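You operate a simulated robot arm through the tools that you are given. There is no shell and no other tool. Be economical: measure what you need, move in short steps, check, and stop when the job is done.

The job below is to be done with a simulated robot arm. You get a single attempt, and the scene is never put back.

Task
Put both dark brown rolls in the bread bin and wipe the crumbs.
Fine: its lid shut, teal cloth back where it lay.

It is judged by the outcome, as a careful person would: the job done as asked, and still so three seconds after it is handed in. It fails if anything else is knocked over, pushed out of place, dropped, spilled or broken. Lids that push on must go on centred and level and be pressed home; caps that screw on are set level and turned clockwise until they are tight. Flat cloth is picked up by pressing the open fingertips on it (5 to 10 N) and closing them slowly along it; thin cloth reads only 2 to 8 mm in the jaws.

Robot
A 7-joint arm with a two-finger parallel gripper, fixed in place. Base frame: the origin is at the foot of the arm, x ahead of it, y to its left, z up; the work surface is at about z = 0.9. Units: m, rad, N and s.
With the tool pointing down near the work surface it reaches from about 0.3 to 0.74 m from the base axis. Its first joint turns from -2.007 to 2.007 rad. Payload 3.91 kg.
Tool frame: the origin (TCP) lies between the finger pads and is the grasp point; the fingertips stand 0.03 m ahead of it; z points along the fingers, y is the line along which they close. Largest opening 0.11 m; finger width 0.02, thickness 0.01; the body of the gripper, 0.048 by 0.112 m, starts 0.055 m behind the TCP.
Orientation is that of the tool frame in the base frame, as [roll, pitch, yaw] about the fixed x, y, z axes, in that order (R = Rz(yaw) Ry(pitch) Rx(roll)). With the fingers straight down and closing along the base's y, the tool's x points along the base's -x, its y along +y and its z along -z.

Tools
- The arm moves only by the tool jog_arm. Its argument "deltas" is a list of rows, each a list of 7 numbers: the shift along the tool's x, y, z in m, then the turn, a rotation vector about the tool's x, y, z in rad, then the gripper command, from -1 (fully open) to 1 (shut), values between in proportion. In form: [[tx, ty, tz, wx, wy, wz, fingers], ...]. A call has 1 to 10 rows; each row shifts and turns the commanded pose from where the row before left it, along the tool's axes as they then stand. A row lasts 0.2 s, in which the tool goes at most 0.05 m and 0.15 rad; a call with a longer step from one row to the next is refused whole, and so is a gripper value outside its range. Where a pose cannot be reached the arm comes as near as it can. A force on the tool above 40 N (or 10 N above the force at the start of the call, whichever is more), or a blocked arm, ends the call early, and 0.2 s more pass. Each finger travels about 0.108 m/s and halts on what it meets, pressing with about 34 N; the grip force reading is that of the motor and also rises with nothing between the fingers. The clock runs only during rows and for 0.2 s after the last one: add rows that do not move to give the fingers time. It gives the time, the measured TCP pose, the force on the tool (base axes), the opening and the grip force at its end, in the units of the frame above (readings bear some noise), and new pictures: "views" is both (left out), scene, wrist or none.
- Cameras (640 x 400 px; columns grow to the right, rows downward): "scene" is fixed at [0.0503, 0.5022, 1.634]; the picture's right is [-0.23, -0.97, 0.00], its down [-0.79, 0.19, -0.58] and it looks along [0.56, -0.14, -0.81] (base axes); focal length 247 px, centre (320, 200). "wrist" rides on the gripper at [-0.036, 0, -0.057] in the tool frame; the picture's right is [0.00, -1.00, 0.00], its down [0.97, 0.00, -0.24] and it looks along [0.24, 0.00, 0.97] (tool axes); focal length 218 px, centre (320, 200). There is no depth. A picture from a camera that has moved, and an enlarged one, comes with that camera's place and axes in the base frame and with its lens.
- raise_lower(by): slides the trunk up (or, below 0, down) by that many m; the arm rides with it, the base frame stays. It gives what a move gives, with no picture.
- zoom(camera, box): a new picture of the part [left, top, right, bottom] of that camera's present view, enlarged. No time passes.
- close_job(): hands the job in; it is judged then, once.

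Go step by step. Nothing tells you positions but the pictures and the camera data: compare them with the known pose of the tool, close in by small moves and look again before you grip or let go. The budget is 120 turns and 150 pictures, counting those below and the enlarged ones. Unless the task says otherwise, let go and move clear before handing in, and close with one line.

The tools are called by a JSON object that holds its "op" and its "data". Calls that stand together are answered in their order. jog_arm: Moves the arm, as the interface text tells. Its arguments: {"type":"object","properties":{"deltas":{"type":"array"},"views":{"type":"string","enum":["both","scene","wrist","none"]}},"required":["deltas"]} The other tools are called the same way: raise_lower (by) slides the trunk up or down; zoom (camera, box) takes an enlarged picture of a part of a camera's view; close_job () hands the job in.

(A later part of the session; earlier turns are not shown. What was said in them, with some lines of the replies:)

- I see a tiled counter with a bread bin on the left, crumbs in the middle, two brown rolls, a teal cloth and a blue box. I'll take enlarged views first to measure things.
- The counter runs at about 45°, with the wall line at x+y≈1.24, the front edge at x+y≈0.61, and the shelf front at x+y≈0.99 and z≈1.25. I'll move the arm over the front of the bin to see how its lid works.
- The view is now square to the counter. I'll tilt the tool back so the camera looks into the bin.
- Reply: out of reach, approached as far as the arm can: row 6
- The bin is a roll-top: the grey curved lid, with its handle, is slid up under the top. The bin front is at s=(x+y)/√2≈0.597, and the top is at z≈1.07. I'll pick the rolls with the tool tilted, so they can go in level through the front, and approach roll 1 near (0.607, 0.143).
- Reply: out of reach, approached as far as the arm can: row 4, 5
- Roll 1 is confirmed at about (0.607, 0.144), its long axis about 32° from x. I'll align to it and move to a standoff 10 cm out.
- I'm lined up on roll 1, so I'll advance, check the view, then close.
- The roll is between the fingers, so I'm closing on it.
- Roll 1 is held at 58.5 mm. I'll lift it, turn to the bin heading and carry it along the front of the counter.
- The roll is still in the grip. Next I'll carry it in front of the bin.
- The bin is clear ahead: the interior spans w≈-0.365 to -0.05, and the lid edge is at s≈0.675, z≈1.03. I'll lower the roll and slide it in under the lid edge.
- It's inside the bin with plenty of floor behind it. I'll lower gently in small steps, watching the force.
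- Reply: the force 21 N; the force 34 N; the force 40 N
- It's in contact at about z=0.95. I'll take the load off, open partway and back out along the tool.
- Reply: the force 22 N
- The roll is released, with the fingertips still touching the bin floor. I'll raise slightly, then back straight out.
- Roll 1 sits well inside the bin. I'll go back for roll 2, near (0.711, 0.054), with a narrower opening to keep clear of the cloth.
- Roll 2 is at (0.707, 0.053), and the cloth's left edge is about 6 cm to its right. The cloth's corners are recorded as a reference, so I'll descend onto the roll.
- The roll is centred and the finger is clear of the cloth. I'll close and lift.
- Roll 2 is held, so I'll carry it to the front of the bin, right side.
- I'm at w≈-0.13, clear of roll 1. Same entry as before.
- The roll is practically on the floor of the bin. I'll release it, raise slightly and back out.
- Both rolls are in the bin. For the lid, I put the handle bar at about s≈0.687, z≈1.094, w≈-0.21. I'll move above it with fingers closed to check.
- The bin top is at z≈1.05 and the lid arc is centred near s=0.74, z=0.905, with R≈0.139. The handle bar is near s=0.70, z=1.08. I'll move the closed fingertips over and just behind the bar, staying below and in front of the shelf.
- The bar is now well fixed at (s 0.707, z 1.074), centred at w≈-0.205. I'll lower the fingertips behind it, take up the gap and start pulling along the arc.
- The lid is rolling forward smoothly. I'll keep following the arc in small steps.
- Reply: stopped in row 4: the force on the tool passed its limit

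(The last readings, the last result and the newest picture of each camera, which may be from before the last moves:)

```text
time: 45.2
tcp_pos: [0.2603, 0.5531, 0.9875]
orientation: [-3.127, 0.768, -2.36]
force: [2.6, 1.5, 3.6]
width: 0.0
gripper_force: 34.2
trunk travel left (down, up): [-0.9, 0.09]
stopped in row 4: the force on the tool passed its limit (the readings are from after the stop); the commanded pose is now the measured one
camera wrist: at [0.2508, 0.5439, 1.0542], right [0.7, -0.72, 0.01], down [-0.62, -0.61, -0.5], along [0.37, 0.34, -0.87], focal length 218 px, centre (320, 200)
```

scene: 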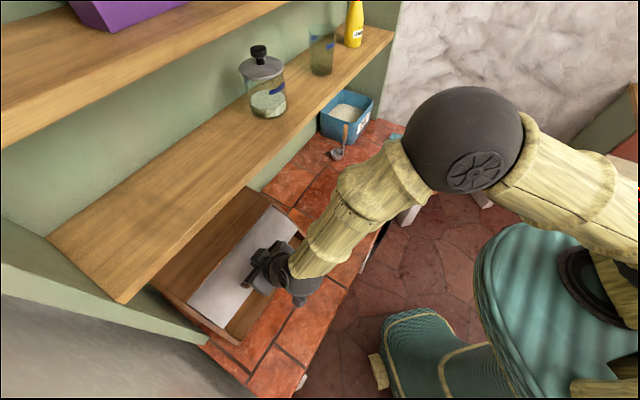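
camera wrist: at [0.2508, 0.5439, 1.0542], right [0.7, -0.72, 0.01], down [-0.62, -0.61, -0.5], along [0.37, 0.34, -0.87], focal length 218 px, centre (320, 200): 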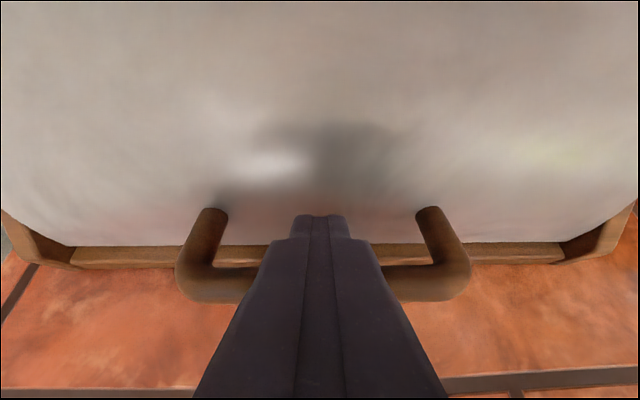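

The motion stopped at the force limit, so the lid may be home. I'll back off and look at the gap.

{"op": "jog_arm", "data": {"deltas": [[-0.02, 0, 0, 0, 0, 0, 1], [0, 0, -0.045, 0, 0, 0, 1], [0, 0, -0.045, 0, 0, 0, 1], [0.03, 0, -0.03, 0, 0, 0, 1], [0.03, 0, -0.03, 0, 0, 0, 1], [0, 0, 0, 0, 0, 0, 1]]}}

{"op": "zoom", "data": {"camera": "wrist", "box": [140, 0, 500, 225]}}

```text
time: 46.6
tcp_pos: [0.1646, 0.4592, 1.0688]
orientation: [-3.127, 0.766, -2.359]
force: [0.6, -1.4, -0.6]
width: 0.0
gripper_force: 33.8
trunk travel left (down, up): [-0.9, 0.09]
camera wrist: at [0.1555, 0.4503, 1.1357], right [0.7, -0.72, 0.01], down [-0.62, -0.61, -0.5], along [0.36, 0.34, -0.87], focal length 218 px, centre (320, 200)
```

scene: 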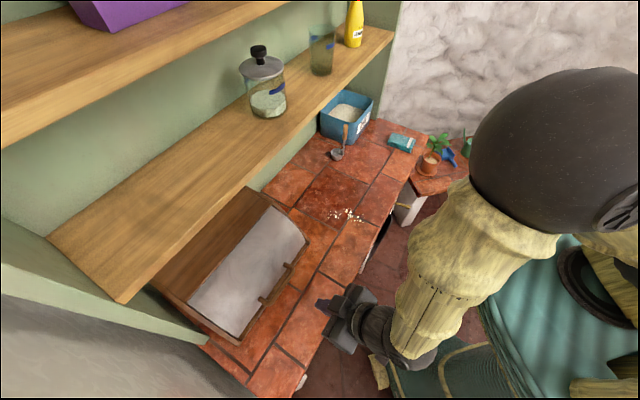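
wrist: 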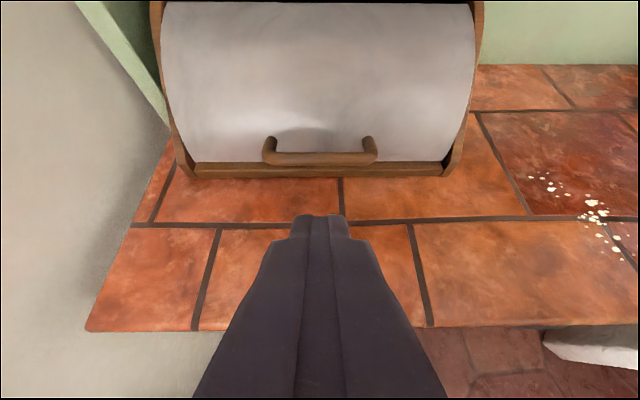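

```text
1.78 times, centred on (320, 112) of wrist
camera zoom: at [0.1555, 0.4503, 1.1357], right [0.7, -0.72, 0.01], down [-0.62, -0.61, -0.5], along [0.36, 0.34, -0.87], focal length 388 px, centre (320, 356)
```

zoom: 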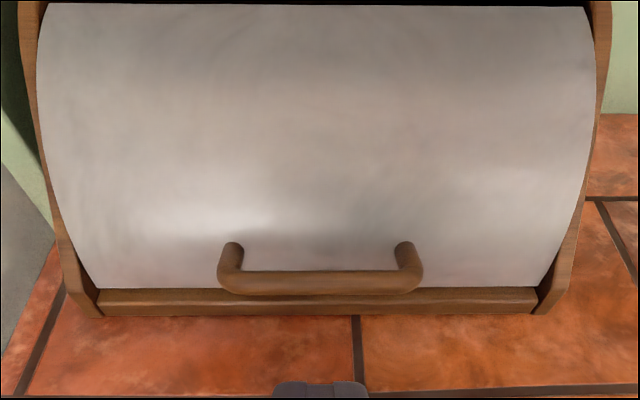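

{"op": "zoom", "data": {"camera": "scene", "box": [180, 220, 340, 350]}}

{"op": "jog_arm", "data": {"deltas": [[0.03, 0, 0.01, 0, -0.1, 0, 0.5], [0.03, 0, 0.01, 0, -0.1, 0, 0], [0.02, 0, 0.0, 0, -0.1, 0, -1], [0, 0, 0, 0, 0, 0, -1], [0, 0, 0, 0, 0, 0, -1]], "views": "wrist"}}

```text
3.08 times, centred on (260, 285) of scene
camera zoom: at [0.0503, 0.5022, 1.634], right [-0.23, -0.97, 0.0], down [-0.79, 0.19, -0.58], along [0.56, -0.14, -0.81], focal length 761 px, centre (505, -62)
```

zoom: 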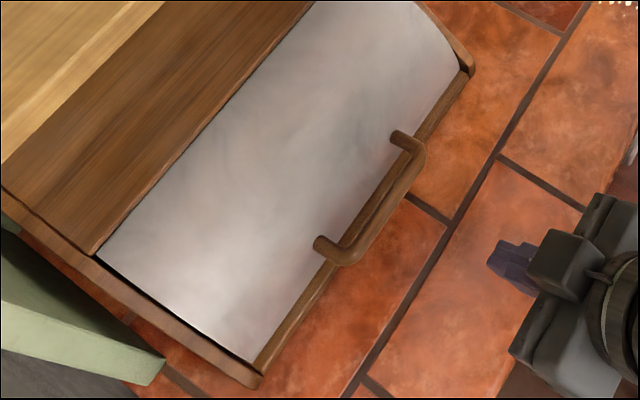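

```text
time: 47.8
tcp_pos: [0.137, 0.4339, 0.9941]
orientation: [-3.121, 1.065, -2.352]
force: [0.1, -0.3, 0.0]
width: 0.1101
gripper_force: 0.1
trunk travel left (down, up): [-0.9, 0.09]
camera wrist: at [0.1153, 0.4115, 1.053], right [0.7, -0.72, 0.01], down [-0.48, -0.48, -0.73], along [0.53, 0.51, -0.68], focal length 218 px, centre (320, 200)
```

wrist: 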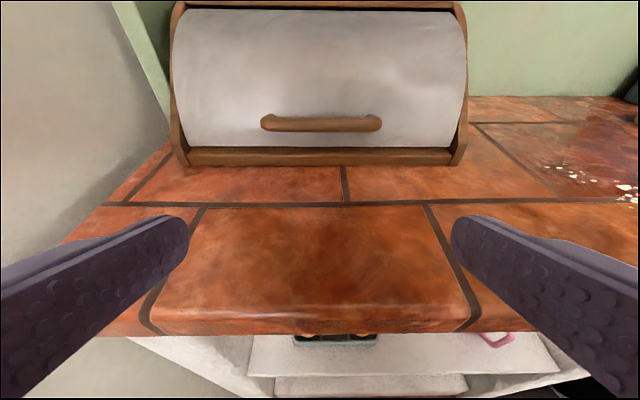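

{"op": "zoom", "data": {"camera": "wrist", "box": [160, 80, 480, 190]}}

```text
2.00 times, centred on (320, 135) of wrist
camera zoom: at [0.1153, 0.4115, 1.053], right [0.7, -0.72, 0.01], down [-0.48, -0.48, -0.73], along [0.53, 0.51, -0.68], focal length 436 px, centre (320, 330)
```

zoom: 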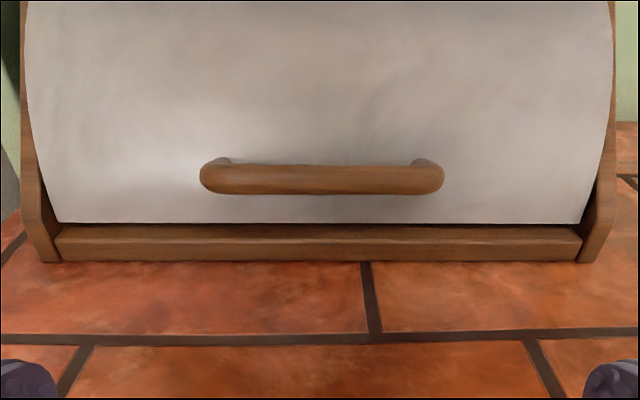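

The lid looks shut apart from a thin dark line at the bottom. I'll press the handle down once more to confirm it's home.

{"op": "jog_arm", "data": {"deltas": [[-0.0281, 0, 0.0302, 0, 0, 0, 0], [-0.0281, 0, 0.0302, 0, 0, 0, 1], [-0.0281, 0, 0.0302, 0, 0, 0, 1], [-0.0281, 0, 0.0302, 0, 0, 0, 1], [0, 0, 0, 0, 0, 0, 1], [0.0173, 0, 0.0141, 0, 0, 0, 1], [0.0173, 0, 0.0141, 0, 0, 0, 1], [0, 0, 0, 0, 0, 0, 1]], "views": "wrist"}}

{"op": "jog_arm", "data": {"deltas": [[0.005, 0, 0, 0, 0, 0, 1], [0.004, 0, 0, 0, 0, 0, 1], [0, 0, 0, 0, 0, 0, 1]], "views": "none"}}

{"op": "jog_arm", "data": {"deltas": [[0.003, 0, 0, 0, 0, 0, 1], [0, 0, 0, 0, 0, 0, 1]], "views": "wrist"}}

```text
time: 49.6
tcp_pos: [0.2582, 0.5493, 0.9907]
orientation: [-3.121, 1.066, -2.352]
force: [-0.2, 0.3, -0.2]
width: 0.0001
gripper_force: 33.7
trunk travel left (down, up): [-0.9, 0.09]
camera wrist: at [0.2357, 0.5273, 1.0511], right [0.7, -0.72, 0.01], down [-0.48, -0.48, -0.73], along [0.53, 0.51, -0.68], focal length 218 px, centre (320, 200)
```

wrist: 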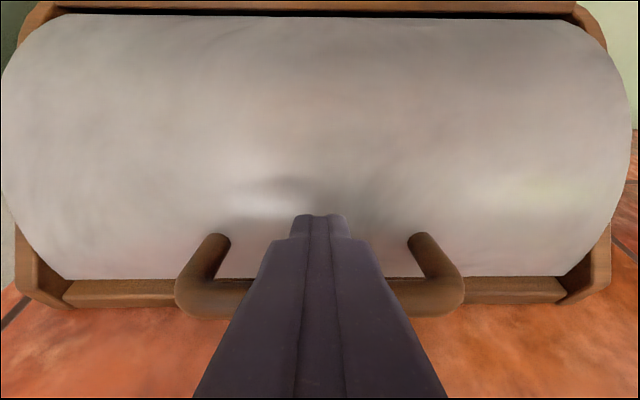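

```text
time: 50.4
tcp_pos: [0.2558, 0.5475, 0.9847]
orientation: [-3.123, 1.074, -2.354]
force: [6.3, 6.9, 17.6]
width: 0.0001
gripper_force: 34.4
trunk travel left (down, up): [-0.9, 0.09]
```

```text
time: 51.0
tcp_pos: [0.256, 0.5488, 0.9859]
orientation: [-3.126, 1.079, -2.36]
force: [13.1, 13.7, 33.8]
width: 0.0
gripper_force: 34.1
trunk travel left (down, up): [-0.9, 0.09]
camera wrist: at [0.2324, 0.5247, 1.0445], right [0.7, -0.72, 0.01], down [-0.48, -0.47, -0.74], along [0.54, 0.51, -0.67], focal length 218 px, centre (320, 200)
```

wrist: 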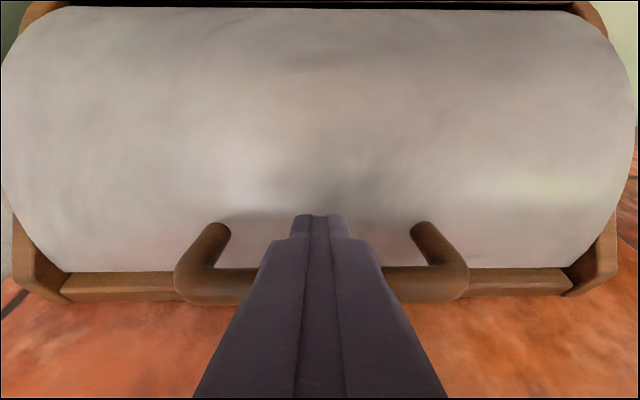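

The lid holds firm under 38 N, so it's shut. I'll back off and go to the cloth for a close look.

{"op": "jog_arm", "data": {"deltas": [[-0.02, 0, 0, 0, 0, 0, 1], [0, 0, -0.045, 0, 0, 0, 1], [0, 0, -0.045, 0, 0, 0, 0], [0, 0, -0.045, 0, 0, 0, -1], [0, -0.04, 0, 0, 0.11, 0, -1], [0, -0.04, 0, 0, 0.11, 0, -1], [0, -0.04, 0, 0, 0.11, 0, -1], [0, -0.046, 0, 0, 0, 0, -1], [0, -0.046, 0, 0, 0, 0, -1], [0, -0.046, 0, 0, 0, 0, -1]], "views": "none"}}

{"op": "jog_arm", "data": {"deltas": [[0, -0.046, 0, 0, 0, 0, -1], [0, -0.046, 0, 0, 0, 0, -1], [0, -0.046, 0, 0, 0, 0, -1], [0, -0.046, 0, 0, 0, 0, -1], [0, -0.046, 0, 0, 0, 0, -1], [0, -0.046, 0, 0, 0, 0, -1], [0, -0.046, 0, 0, 0, 0, -1], [0, -0.046, 0, 0, 0, 0, -1], [0, -0.046, 0, 0, 0, 0, -1], [0, -0.046, 0, 0, 0, 0, -1]]}}

```text
time: 53.2
tcp_pos: [0.358, 0.2823, 1.0657]
orientation: [-3.131, 0.736, -2.36]
force: [0.4, -0.8, 0.6]
width: 0.1101
gripper_force: 0.0
trunk travel left (down, up): [-0.9, 0.09]
```

```text
time: 55.4
tcp_pos: [0.6767, -0.0415, 1.0712]
orientation: [-3.129, 0.736, -2.359]
force: [0.6, -0.1, 0.1]
width: 0.1099
gripper_force: 0.1
trunk travel left (down, up): [-0.9, 0.09]
camera wrist: at [0.668, -0.0493, 1.1374], right [0.7, -0.72, 0.01], down [-0.63, -0.62, -0.47], along [0.34, 0.32, -0.88], focal length 218 px, centre (320, 200)
```

scene: 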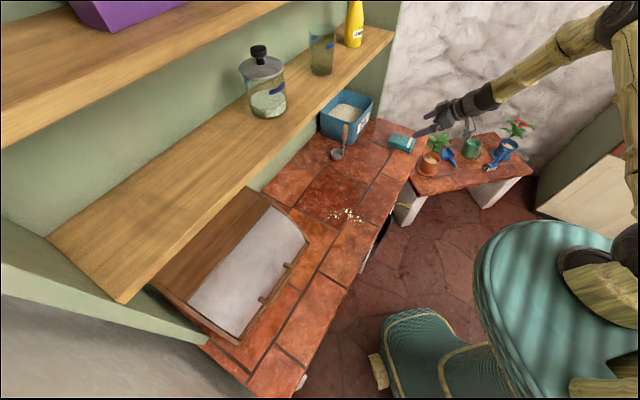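
wrist: 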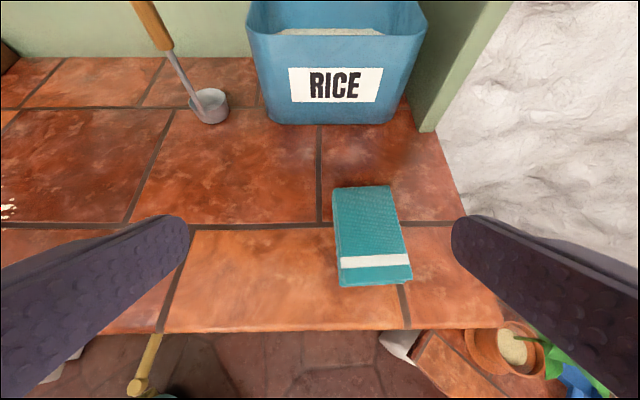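

{"op": "zoom", "data": {"camera": "wrist", "box": [300, 170, 440, 300]}}

{"op": "zoom", "data": {"camera": "scene", "box": [375, 120, 430, 160]}}

{"op": "zoom", "data": {"camera": "scene", "box": [310, 190, 390, 240]}}

```text
3.08 times, centred on (370, 235) of wrist
camera zoom: at [0.668, -0.0493, 1.1374], right [0.7, -0.72, 0.01], down [-0.63, -0.62, -0.47], along [0.34, 0.32, -0.88], focal length 672 px, centre (166, 92)
```

zoom: 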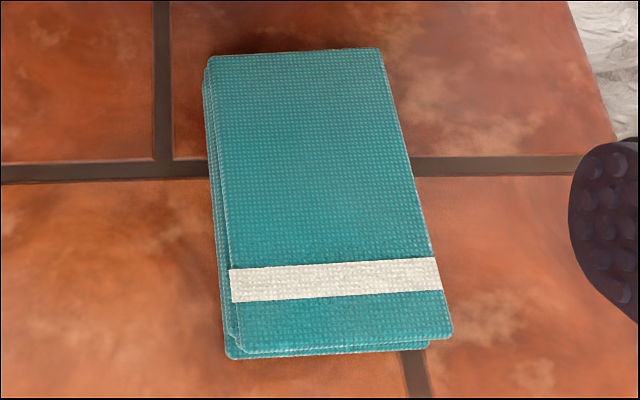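

```text
10.00 times, centred on (402, 140) of scene
camera zoom: at [0.0503, 0.5022, 1.634], right [-0.23, -0.97, 0.0], down [-0.79, 0.19, -0.58], along [0.56, -0.14, -0.81], focal length 2474 px, centre (-505, 800)
```

zoom: 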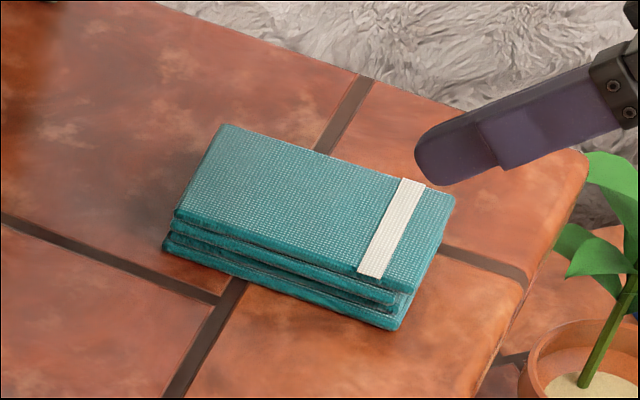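

```text
8.00 times, centred on (350, 215) of scene
camera zoom: at [0.0503, 0.5022, 1.634], right [-0.23, -0.97, 0.0], down [-0.79, 0.19, -0.58], along [0.56, -0.14, -0.81], focal length 1979 px, centre (80, 80)
```

zoom: 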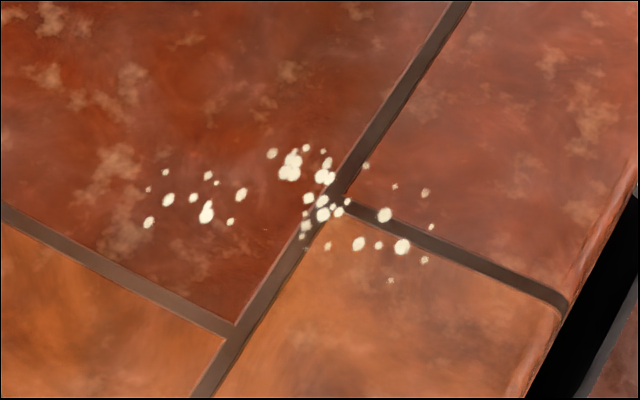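

The cloth is a folded block of about 0.105 × 0.067 × 0.022 m, centred near (0.763, -0.032) with its long axis about 46°. I can grip it across its width like the rolls, so I'll move to a hover for that.

{"op": "jog_arm", "data": {"deltas": [[0, 0, 0, -0.02, 0, -0.022, -1], [0.0193, -0.0185, 0.0211, 0, 0, 0, -1], [0.0193, -0.0185, 0.0211, 0, 0, 0, -1], [0.0193, -0.0185, 0.0211, 0, 0, 0, -1], [0, 0, 0, 0, 0, 0, -1]]}}

```text
time: 56.6
tcp_pos: [0.714, -0.0818, 0.985]
orientation: [-3.127, 0.736, -2.329]
force: [-0.7, 0.2, 0.8]
width: 0.1099
gripper_force: 0.1
trunk travel left (down, up): [-0.9, 0.09]
camera wrist: at [0.7073, -0.0895, 1.0518], right [0.72, -0.7, 0.01], down [-0.61, -0.64, -0.47], along [0.34, 0.33, -0.88], focal length 218 px, centre (320, 200)
```

scene: 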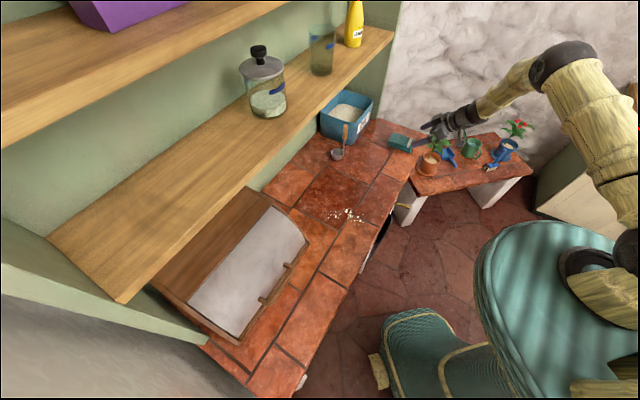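
wrist: 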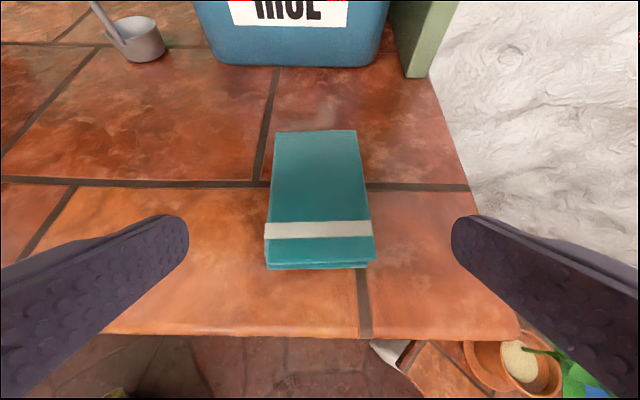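

Aligned; the plants are well below the counter. I'll descend around the cloth.

{"op": "jog_arm", "data": {"deltas": [[0, 0, 0.035, 0, 0, 0, -1], [0, 0, 0.031, 0, 0, 0, -1], [0, 0, 0, 0, 0, 0, -1]], "views": "wrist"}}

```text
time: 57.4
tcp_pos: [0.7461, -0.0494, 0.9354]
orientation: [-3.127, 0.735, -2.329]
force: [0.5, -0.3, -0.6]
width: 0.11
gripper_force: 0.0
trunk travel left (down, up): [-0.9, 0.09]
camera wrist: at [0.7382, -0.0586, 1.0023], right [0.72, -0.7, 0.01], down [-0.61, -0.64, -0.47], along [0.34, 0.33, -0.88], focal length 218 px, centre (320, 200)
```

wrist: 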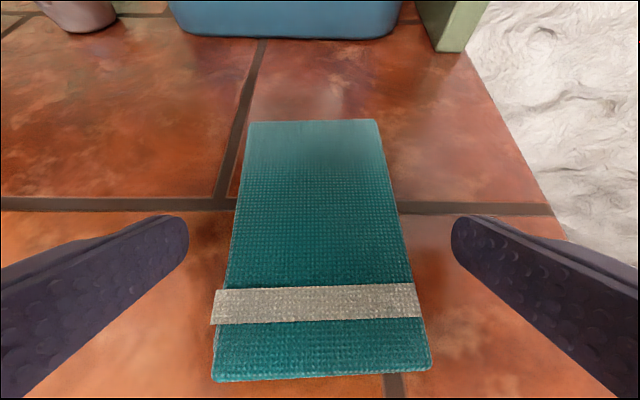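

The cloth is centred between the fingers. I'll drop a touch and close slowly.

{"op": "jog_arm", "data": {"deltas": [[0.0015, 0.002, 0.0016, 0, 0, 0, -0.9], [0, 0, 0, 0, 0, 0, -0.7], [0, 0, 0, 0, 0, 0, -0.5], [0, 0, 0, 0, 0, 0, -0.35], [0, 0, 0, 0, 0, 0, -0.25], [0, 0, 0, 0, 0, 0, -0.15], [0, 0, 0, 0, 0, 0, -0.05], [0, 0, 0, 0, 0, 0, -0.05]], "views": "wrist"}}

```text
time: 59.2
tcp_pos: [0.7455, -0.0492, 0.9335]
orientation: [-3.129, 0.737, -2.33]
force: [0.2, 0.2, -0.3]
width: 0.0676
gripper_force: 34.2
trunk travel left (down, up): [-0.9, 0.09]
camera wrist: at [0.7373, -0.0576, 1.0003], right [0.72, -0.7, 0.01], down [-0.61, -0.64, -0.47], along [0.34, 0.33, -0.88], focal length 218 px, centre (320, 200)
```

wrist: 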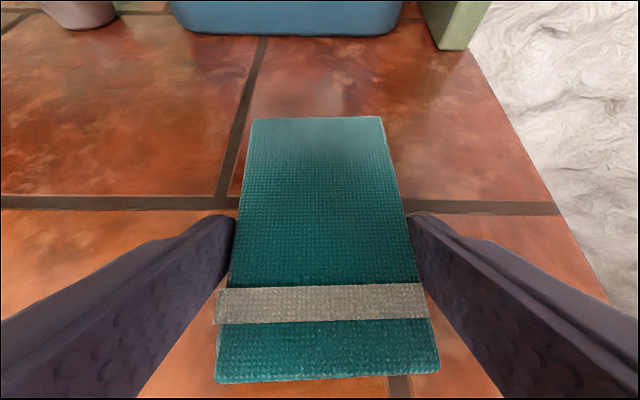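

It's held firmly as a 67.6 mm block. I'll lift it and carry it to just right of the crumbs.

{"op": "jog_arm", "data": {"deltas": [[-0.0235, 0, -0.026, 0, 0, 0, 0], [-0.0235, 0, -0.026, 0, 0, 0, 0], [-0.0023, 0.0425, 0.0021, 0, 0, 0, 0], [-0.0023, 0.0425, 0.0021, 0, 0, 0, 0], [-0.0023, 0.0425, 0.0021, 0, 0, 0, 0], [-0.0023, 0.0425, 0.0021, 0, 0, 0, 0], [-0.0023, 0.0425, 0.0021, 0, 0, 0, 0], [-0.0023, 0.0425, 0.0021, 0, 0, 0, 0], [-0.0023, 0.0425, 0.0021, 0, 0, 0, 0], [-0.0023, 0.0425, 0.0021, 0, 0, 0, 0]]}}

```text
time: 61.4
tcp_pos: [0.5177, 0.2056, 0.9994]
orientation: [-3.124, 0.735, -2.328]
force: [-0.7, 0.0, -1.0]
width: 0.067
gripper_force: 34.2
trunk travel left (down, up): [-0.9, 0.09]
camera wrist: at [0.51, 0.1978, 1.0658], right [0.72, -0.7, 0.01], down [-0.61, -0.64, -0.47], along [0.34, 0.33, -0.88], focal length 218 px, centre (320, 200)
```

scene: 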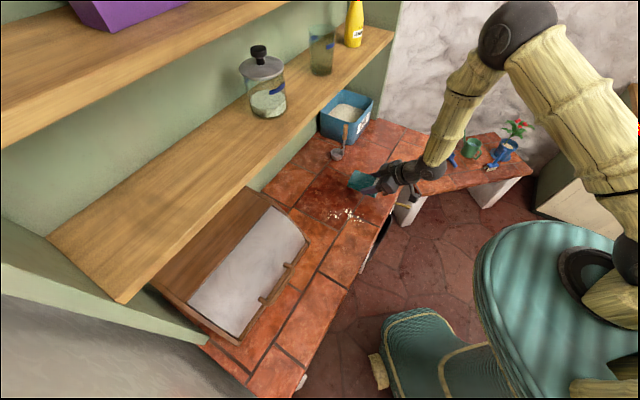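
wrist: 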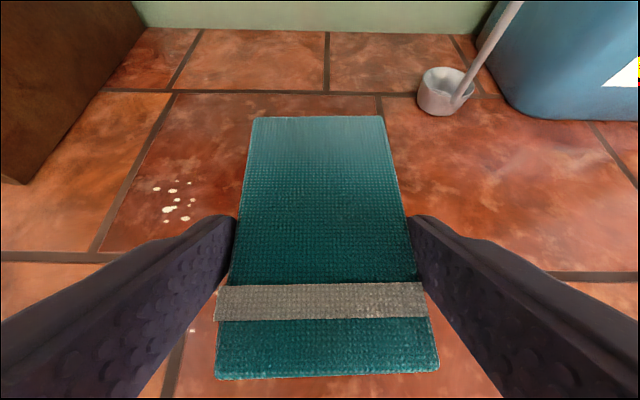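

Positioned just right of the crumbs. I'll lower until light contact.

{"op": "jog_arm", "data": {"deltas": [[0.0218, 0, 0.0241, 0, 0, 0, 0], [0.0218, 0, 0.0241, 0, 0, 0, 0], [0, 0, 0, 0, 0, 0, 0], [0.001, 0, 0.0011, 0, 0, 0, 0], [0, 0, 0, 0, 0, 0, 0]], "views": "none"}}

{"op": "jog_arm", "data": {"deltas": [[0.001, 0, 0.0011, 0, 0, 0, 0], [0, 0, 0, 0, 0, 0, 0]], "views": "none"}}

```text
time: 62.6
tcp_pos: [0.5196, 0.2064, 0.9341]
orientation: [-3.127, 0.736, -2.331]
force: [-1.3, 0.7, 3.7]
width: 0.0669
gripper_force: 34.0
trunk travel left (down, up): [-0.9, 0.09]
```

```text
time: 63.2
tcp_pos: [0.5192, 0.2051, 0.9328]
orientation: [-3.128, 0.738, -2.328]
force: [-0.6, 1.5, 14.2]
width: 0.0669
gripper_force: 34.0
trunk travel left (down, up): [-0.9, 0.09]
```

Contact is made. I'll ease off a little and sweep slowly left across the crumbs.

{"op": "jog_arm", "data": {"deltas": [[-0.0005, 0.02, -0.0005, 0, 0, 0, 0], [0, 0.02, 0, 0, 0, 0, 0], [0, 0.02, 0, 0, 0, 0, 0], [0, 0.02, 0, 0, 0, 0, 0], [0, 0.02, 0, 0, 0, 0, 0], [0, 0.02, 0, 0, 0, 0, 0]]}}

```text
time: 64.6
tcp_pos: [0.4326, 0.2891, 0.9336]
orientation: [-3.128, 0.739, -2.329]
force: [6.4, -4.7, 22.9]
width: 0.067
gripper_force: 33.8
trunk travel left (down, up): [-0.9, 0.09]
camera wrist: at [0.4238, 0.2806, 1.0], right [0.72, -0.7, 0.01], down [-0.61, -0.64, -0.48], along [0.34, 0.34, -0.88], focal length 218 px, centre (320, 200)
```

scene: 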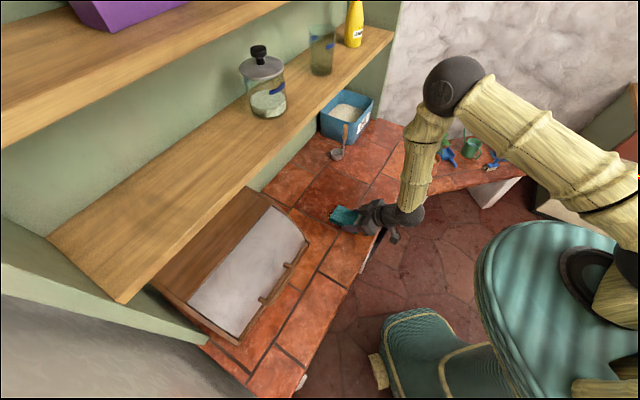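
wrist: 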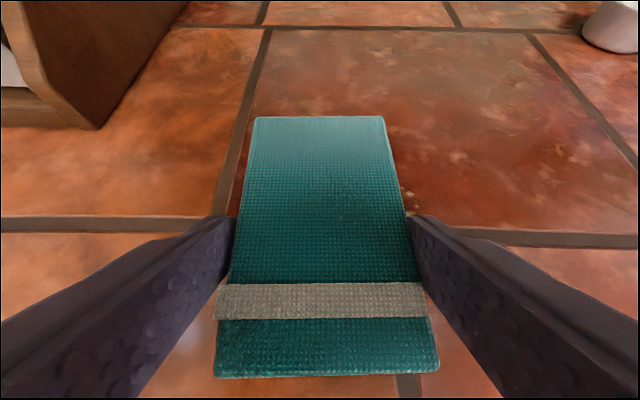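

The crumbs vanish under the cloth. I'll finish this stroke, shift toward the wall and sweep back over the upper strip.

{"op": "jog_arm", "data": {"deltas": [[-0.0005, 0.02, -0.0006, 0, 0, 0, 0], [0, 0.02, 0, 0, 0, 0, 0], [0, 0.015, 0, 0, 0, 0, 0], [-0.0165, 0, 0.0151, 0, 0, 0, 0], [-0.0165, 0, 0.0151, 0, 0, 0, 0], [0, -0.02, 0, 0, 0, 0, 0], [0, -0.02, 0, 0, 0, 0, 0], [0, -0.02, 0, 0, 0, 0, 0], [0, -0.02, 0, 0, 0, 0, 0], [0, -0.02, 0, 0, 0, 0, 0]], "views": "none"}}

{"op": "jog_arm", "data": {"deltas": [[0, -0.02, 0, 0, 0, 0, 0], [0, -0.02, 0, 0, 0, 0, 0], [0, -0.01, 0, 0, 0, 0, 0], [-0.0235, 0, -0.026, 0, 0, 0, 0], [-0.0235, 0, -0.026, 0, 0, 0, 0], [0, -0.045, 0, 0, 0, 0, 0], [0, -0.045, 0, 0, 0, 0, 0], [0, -0.045, 0, 0, 0, 0, 0]]}}

{"op": "zoom", "data": {"camera": "scene", "box": [310, 180, 406, 240]}}

```text
time: 66.8
tcp_pos: [0.4955, 0.2872, 0.9335]
orientation: [-3.127, 0.738, -2.33]
force: [-5.8, 4.2, 19.2]
width: 0.0671
gripper_force: 33.9
trunk travel left (down, up): [-0.9, 0.09]
```

```text
time: 68.6
tcp_pos: [0.6287, 0.1601, 1.0032]
orientation: [-3.13, 0.737, -2.333]
force: [0.4, -0.4, -0.1]
width: 0.0669
gripper_force: 33.9
trunk travel left (down, up): [-0.9, 0.09]
camera wrist: at [0.6223, 0.1514, 1.0694], right [0.72, -0.7, 0.01], down [-0.61, -0.64, -0.47], along [0.33, 0.34, -0.88], focal length 218 px, centre (320, 200)
```

scene: 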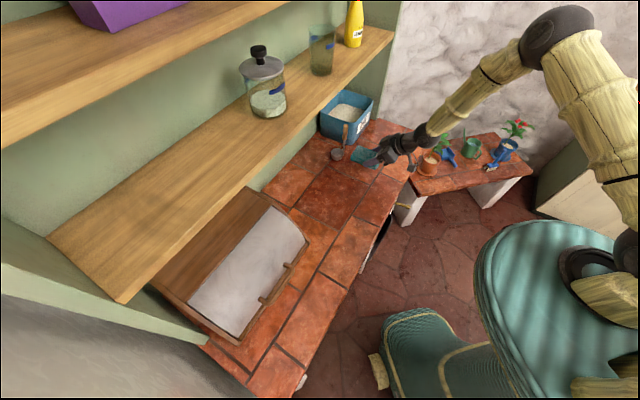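
wrist: 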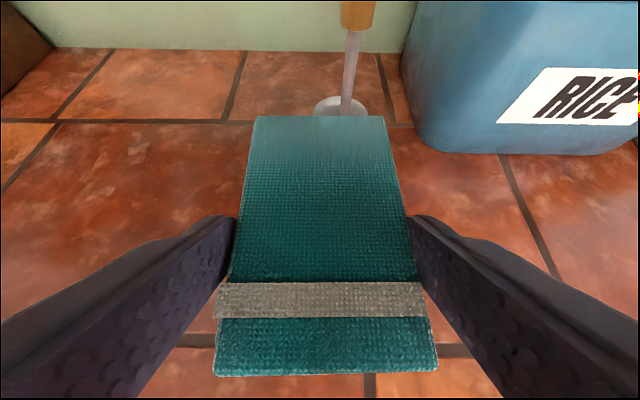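

```text
6.67 times, centred on (358, 210) of scene
camera zoom: at [0.0503, 0.5022, 1.634], right [-0.23, -0.97, 0.0], down [-0.79, 0.19, -0.58], along [0.56, -0.14, -0.81], focal length 1649 px, centre (67, 133)
```

zoom: 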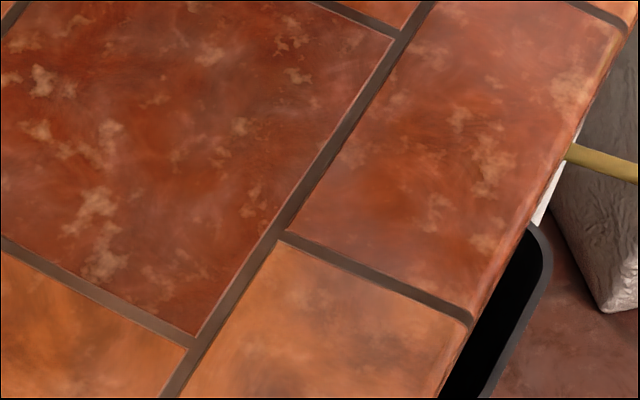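

All the crumbs are gone and nothing was disturbed. I'll carry the cloth back above where it lay.

{"op": "jog_arm", "data": {"deltas": [[0.0106, -0.0453, -0.0096, 0, 0, 0, 0], [0.0106, -0.0453, -0.0096, 0, 0, 0, 0], [0.0106, -0.0453, -0.0096, 0, 0, 0, 0], [0.0106, -0.0453, -0.0096, 0, 0, 0, 0], [0.0106, -0.0453, -0.0096, 0, 0, 0, 0], [0, 0, 0, 0, 0, 0, 0]]}}

```text
time: 70.0
tcp_pos: [0.7412, -0.0495, 1.0077]
orientation: [-3.128, 0.736, -2.332]
force: [0.7, -0.4, -0.9]
width: 0.0668
gripper_force: 33.7
trunk travel left (down, up): [-0.9, 0.09]
camera wrist: at [0.7336, -0.057, 1.0739], right [0.72, -0.69, 0.01], down [-0.61, -0.64, -0.47], along [0.34, 0.33, -0.88], focal length 218 px, centre (320, 200)
```

scene: 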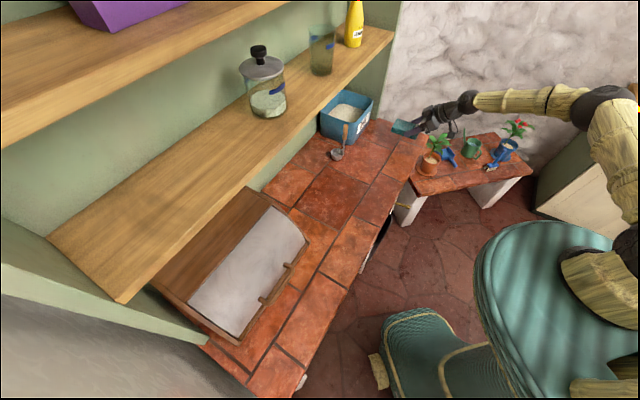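
wrist: 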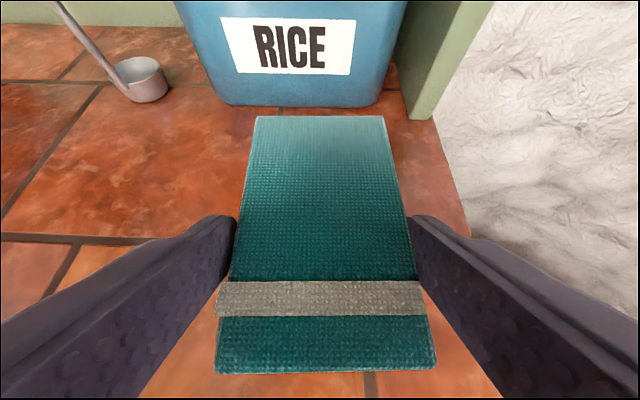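

{"op": "jog_arm", "data": {"deltas": [[0.022, 0, 0.0272, 0, 0, 0, 0], [0.022, 0, 0.0272, 0, 0, 0, 0], [0, 0, 0, 0, 0, 0, 0], [0.0018, 0, 0.002, 0, 0, 0, 0], [0, 0, 0, 0, 0, 0, 0]], "views": "wrist"}}

```text
time: 71.2
tcp_pos: [0.746, -0.0465, 0.9352]
orientation: [-3.127, 0.735, -2.331]
force: [0.3, 0.0, -0.6]
width: 0.0668
gripper_force: 34.0
trunk travel left (down, up): [-0.9, 0.09]
camera wrist: at [0.7372, -0.0545, 1.0014], right [0.72, -0.7, 0.01], down [-0.61, -0.64, -0.47], along [0.34, 0.33, -0.88], focal length 218 px, centre (320, 200)
```

wrist: 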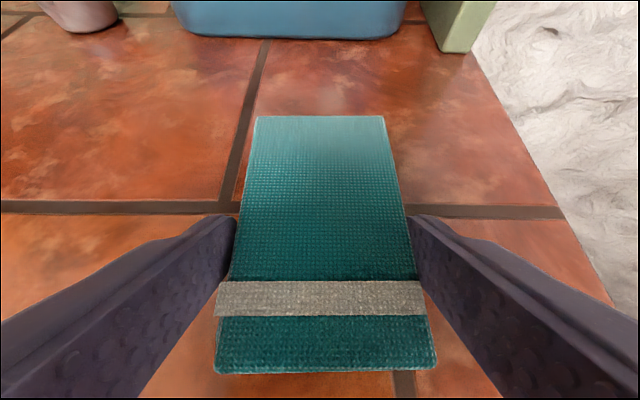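

Compared with the tile grout in the earlier picture, the cloth is about 4 mm too far forward and 3 mm too far right. I'll correct that and touch down.

{"op": "jog_arm", "data": {"deltas": [[0.003, 0.003, -0.0027, 0, 0, 0, 0], [0, 0, 0, 0, 0, 0, 0], [0.0012, 0, 0.0013, 0, 0, 0, 0], [0, 0, 0, 0, 0, 0, 0]], "views": "wrist"}}

```text
time: 72.2
tcp_pos: [0.74, -0.047, 0.9345]
orientation: [-3.125, 0.736, -2.331]
force: [1.0, 0.1, 4.8]
width: 0.0667
gripper_force: 33.6
trunk travel left (down, up): [-0.9, 0.09]
camera wrist: at [0.7328, -0.0556, 1.0007], right [0.72, -0.7, 0.01], down [-0.61, -0.64, -0.47], along [0.34, 0.33, -0.88], focal length 218 px, centre (320, 200)
```

wrist: 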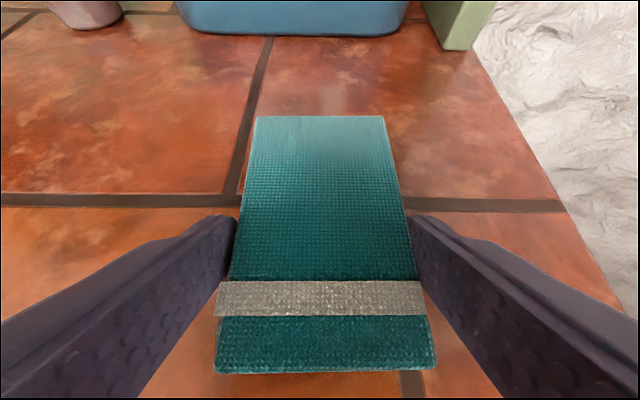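

The cloth is within about 2–3 mm of its original place. I'll nudge it 2 mm right, then release slowly and check.

{"op": "jog_arm", "data": {"deltas": [[0, -0.002, 0, 0, 0, 0, 0], [0, 0, 0, 0, 0, 0, -0.2], [0, 0, 0, 0, 0, 0, -0.35], [0, 0, 0, 0, 0, 0, -0.55], [0, 0, 0, 0, 0, 0, -0.8], [0, 0, 0, 0, 0, 0, -1], [0, 0, 0, 0, 0, 0, -1]], "views": "wrist"}}

```text
time: 73.8
tcp_pos: [0.7415, -0.0495, 0.9332]
orientation: [-3.127, 0.735, -2.33]
force: [0.0, 0.5, 0.4]
width: 0.1101
gripper_force: 0.0
trunk travel left (down, up): [-0.9, 0.09]
camera wrist: at [0.7341, -0.0567, 0.9996], right [0.72, -0.7, 0.01], down [-0.61, -0.64, -0.47], along [0.34, 0.33, -0.88], focal length 218 px, centre (320, 200)
```

wrist: 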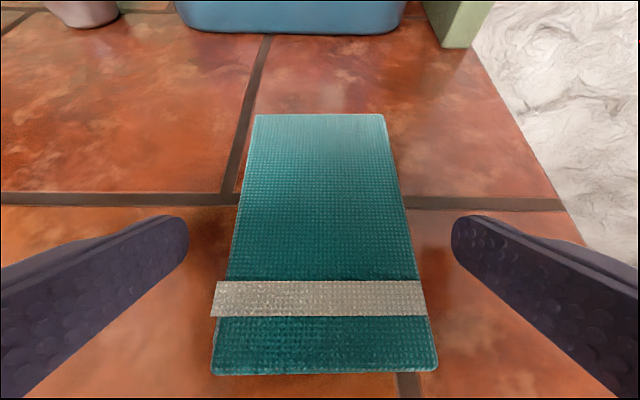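

The cloth lies flat. I'll back out along the tool axis and up to compare with the starting picture.

{"op": "jog_arm", "data": {"deltas": [[0, 0, -0.03, 0, 0, 0, -1], [0, 0, -0.04, 0, 0, 0, -1], [-0.02, 0, -0.045, 0, 0, 0, -1], [-0.02, 0.02, -0.04, 0, 0, 0, -1], [-0.02, 0.02, -0.04, 0, 0, 0, -1], [-0.02, 0.02, -0.04, 0, 0, 0, -1], [-0.02, 0.02, -0.04, 0, 0, 0, -1], [0, 0, 0, 0, 0, 0, -1]]}}

{"op": "zoom", "data": {"camera": "scene", "box": [375, 120, 430, 160]}}

{"op": "zoom", "data": {"camera": "scene", "box": [180, 130, 420, 350]}}

```text
time: 75.6
tcp_pos: [0.604, -0.0667, 1.2027]
orientation: [-3.131, 0.735, -2.332]
force: [0.1, 0.2, -0.8]
width: 0.1101
gripper_force: 0.1
trunk travel left (down, up): [-0.9, 0.09]
camera wrist: at [0.5964, -0.0755, 1.2698], right [0.72, -0.7, 0.01], down [-0.61, -0.64, -0.47], along [0.33, 0.33, -0.88], focal length 218 px, centre (320, 200)
```

scene: 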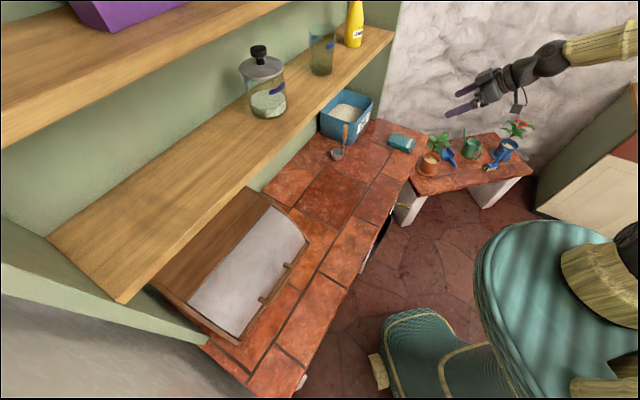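
wrist: 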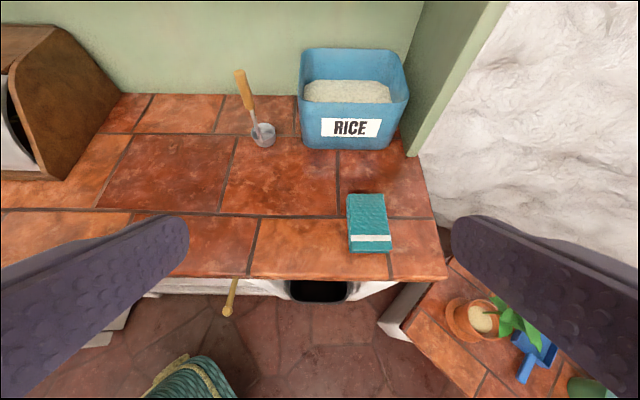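

```text
10.00 times, centred on (402, 140) of scene
camera zoom: at [0.0503, 0.5022, 1.634], right [-0.23, -0.97, 0.0], down [-0.79, 0.19, -0.58], along [0.56, -0.14, -0.81], focal length 2474 px, centre (-505, 800)
```

zoom: 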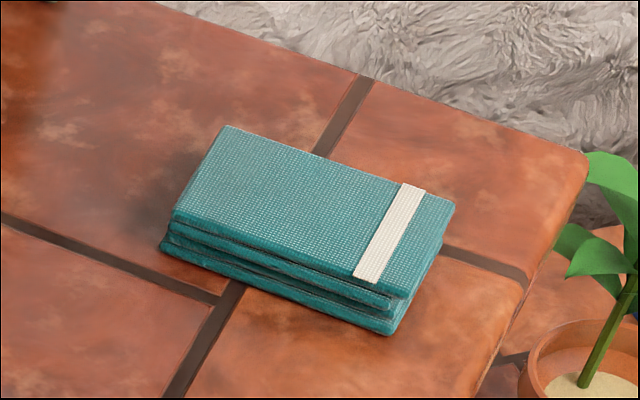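

```text
1.82 times, centred on (300, 240) of scene
camera zoom: at [0.0503, 0.5022, 1.634], right [-0.23, -0.97, 0.0], down [-0.79, 0.19, -0.58], along [0.56, -0.14, -0.81], focal length 450 px, centre (356, 127)
```

zoom: 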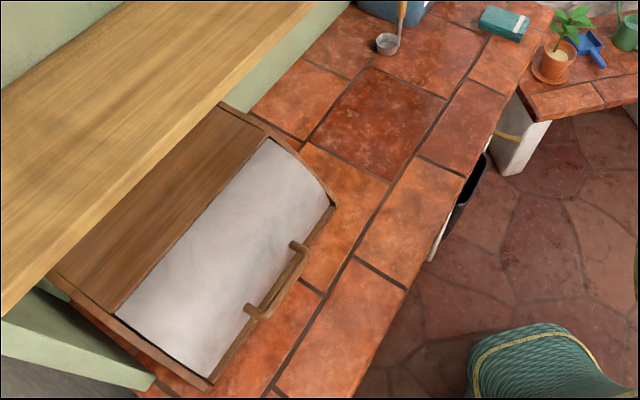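

The pictures show the cloth back in place to within a couple of millimetres, the crumbs gone and the lid shut over both rolls. The arm is clear and nothing else has moved, so I'm handing in.

{"op": "close_job", "data": {}}

```text
The job is handed in.
```

Both rolls are in the bread bin with its lid shut, the crumbs are wiped up, and the teal cloth is back within a few millimetres of where it lay.
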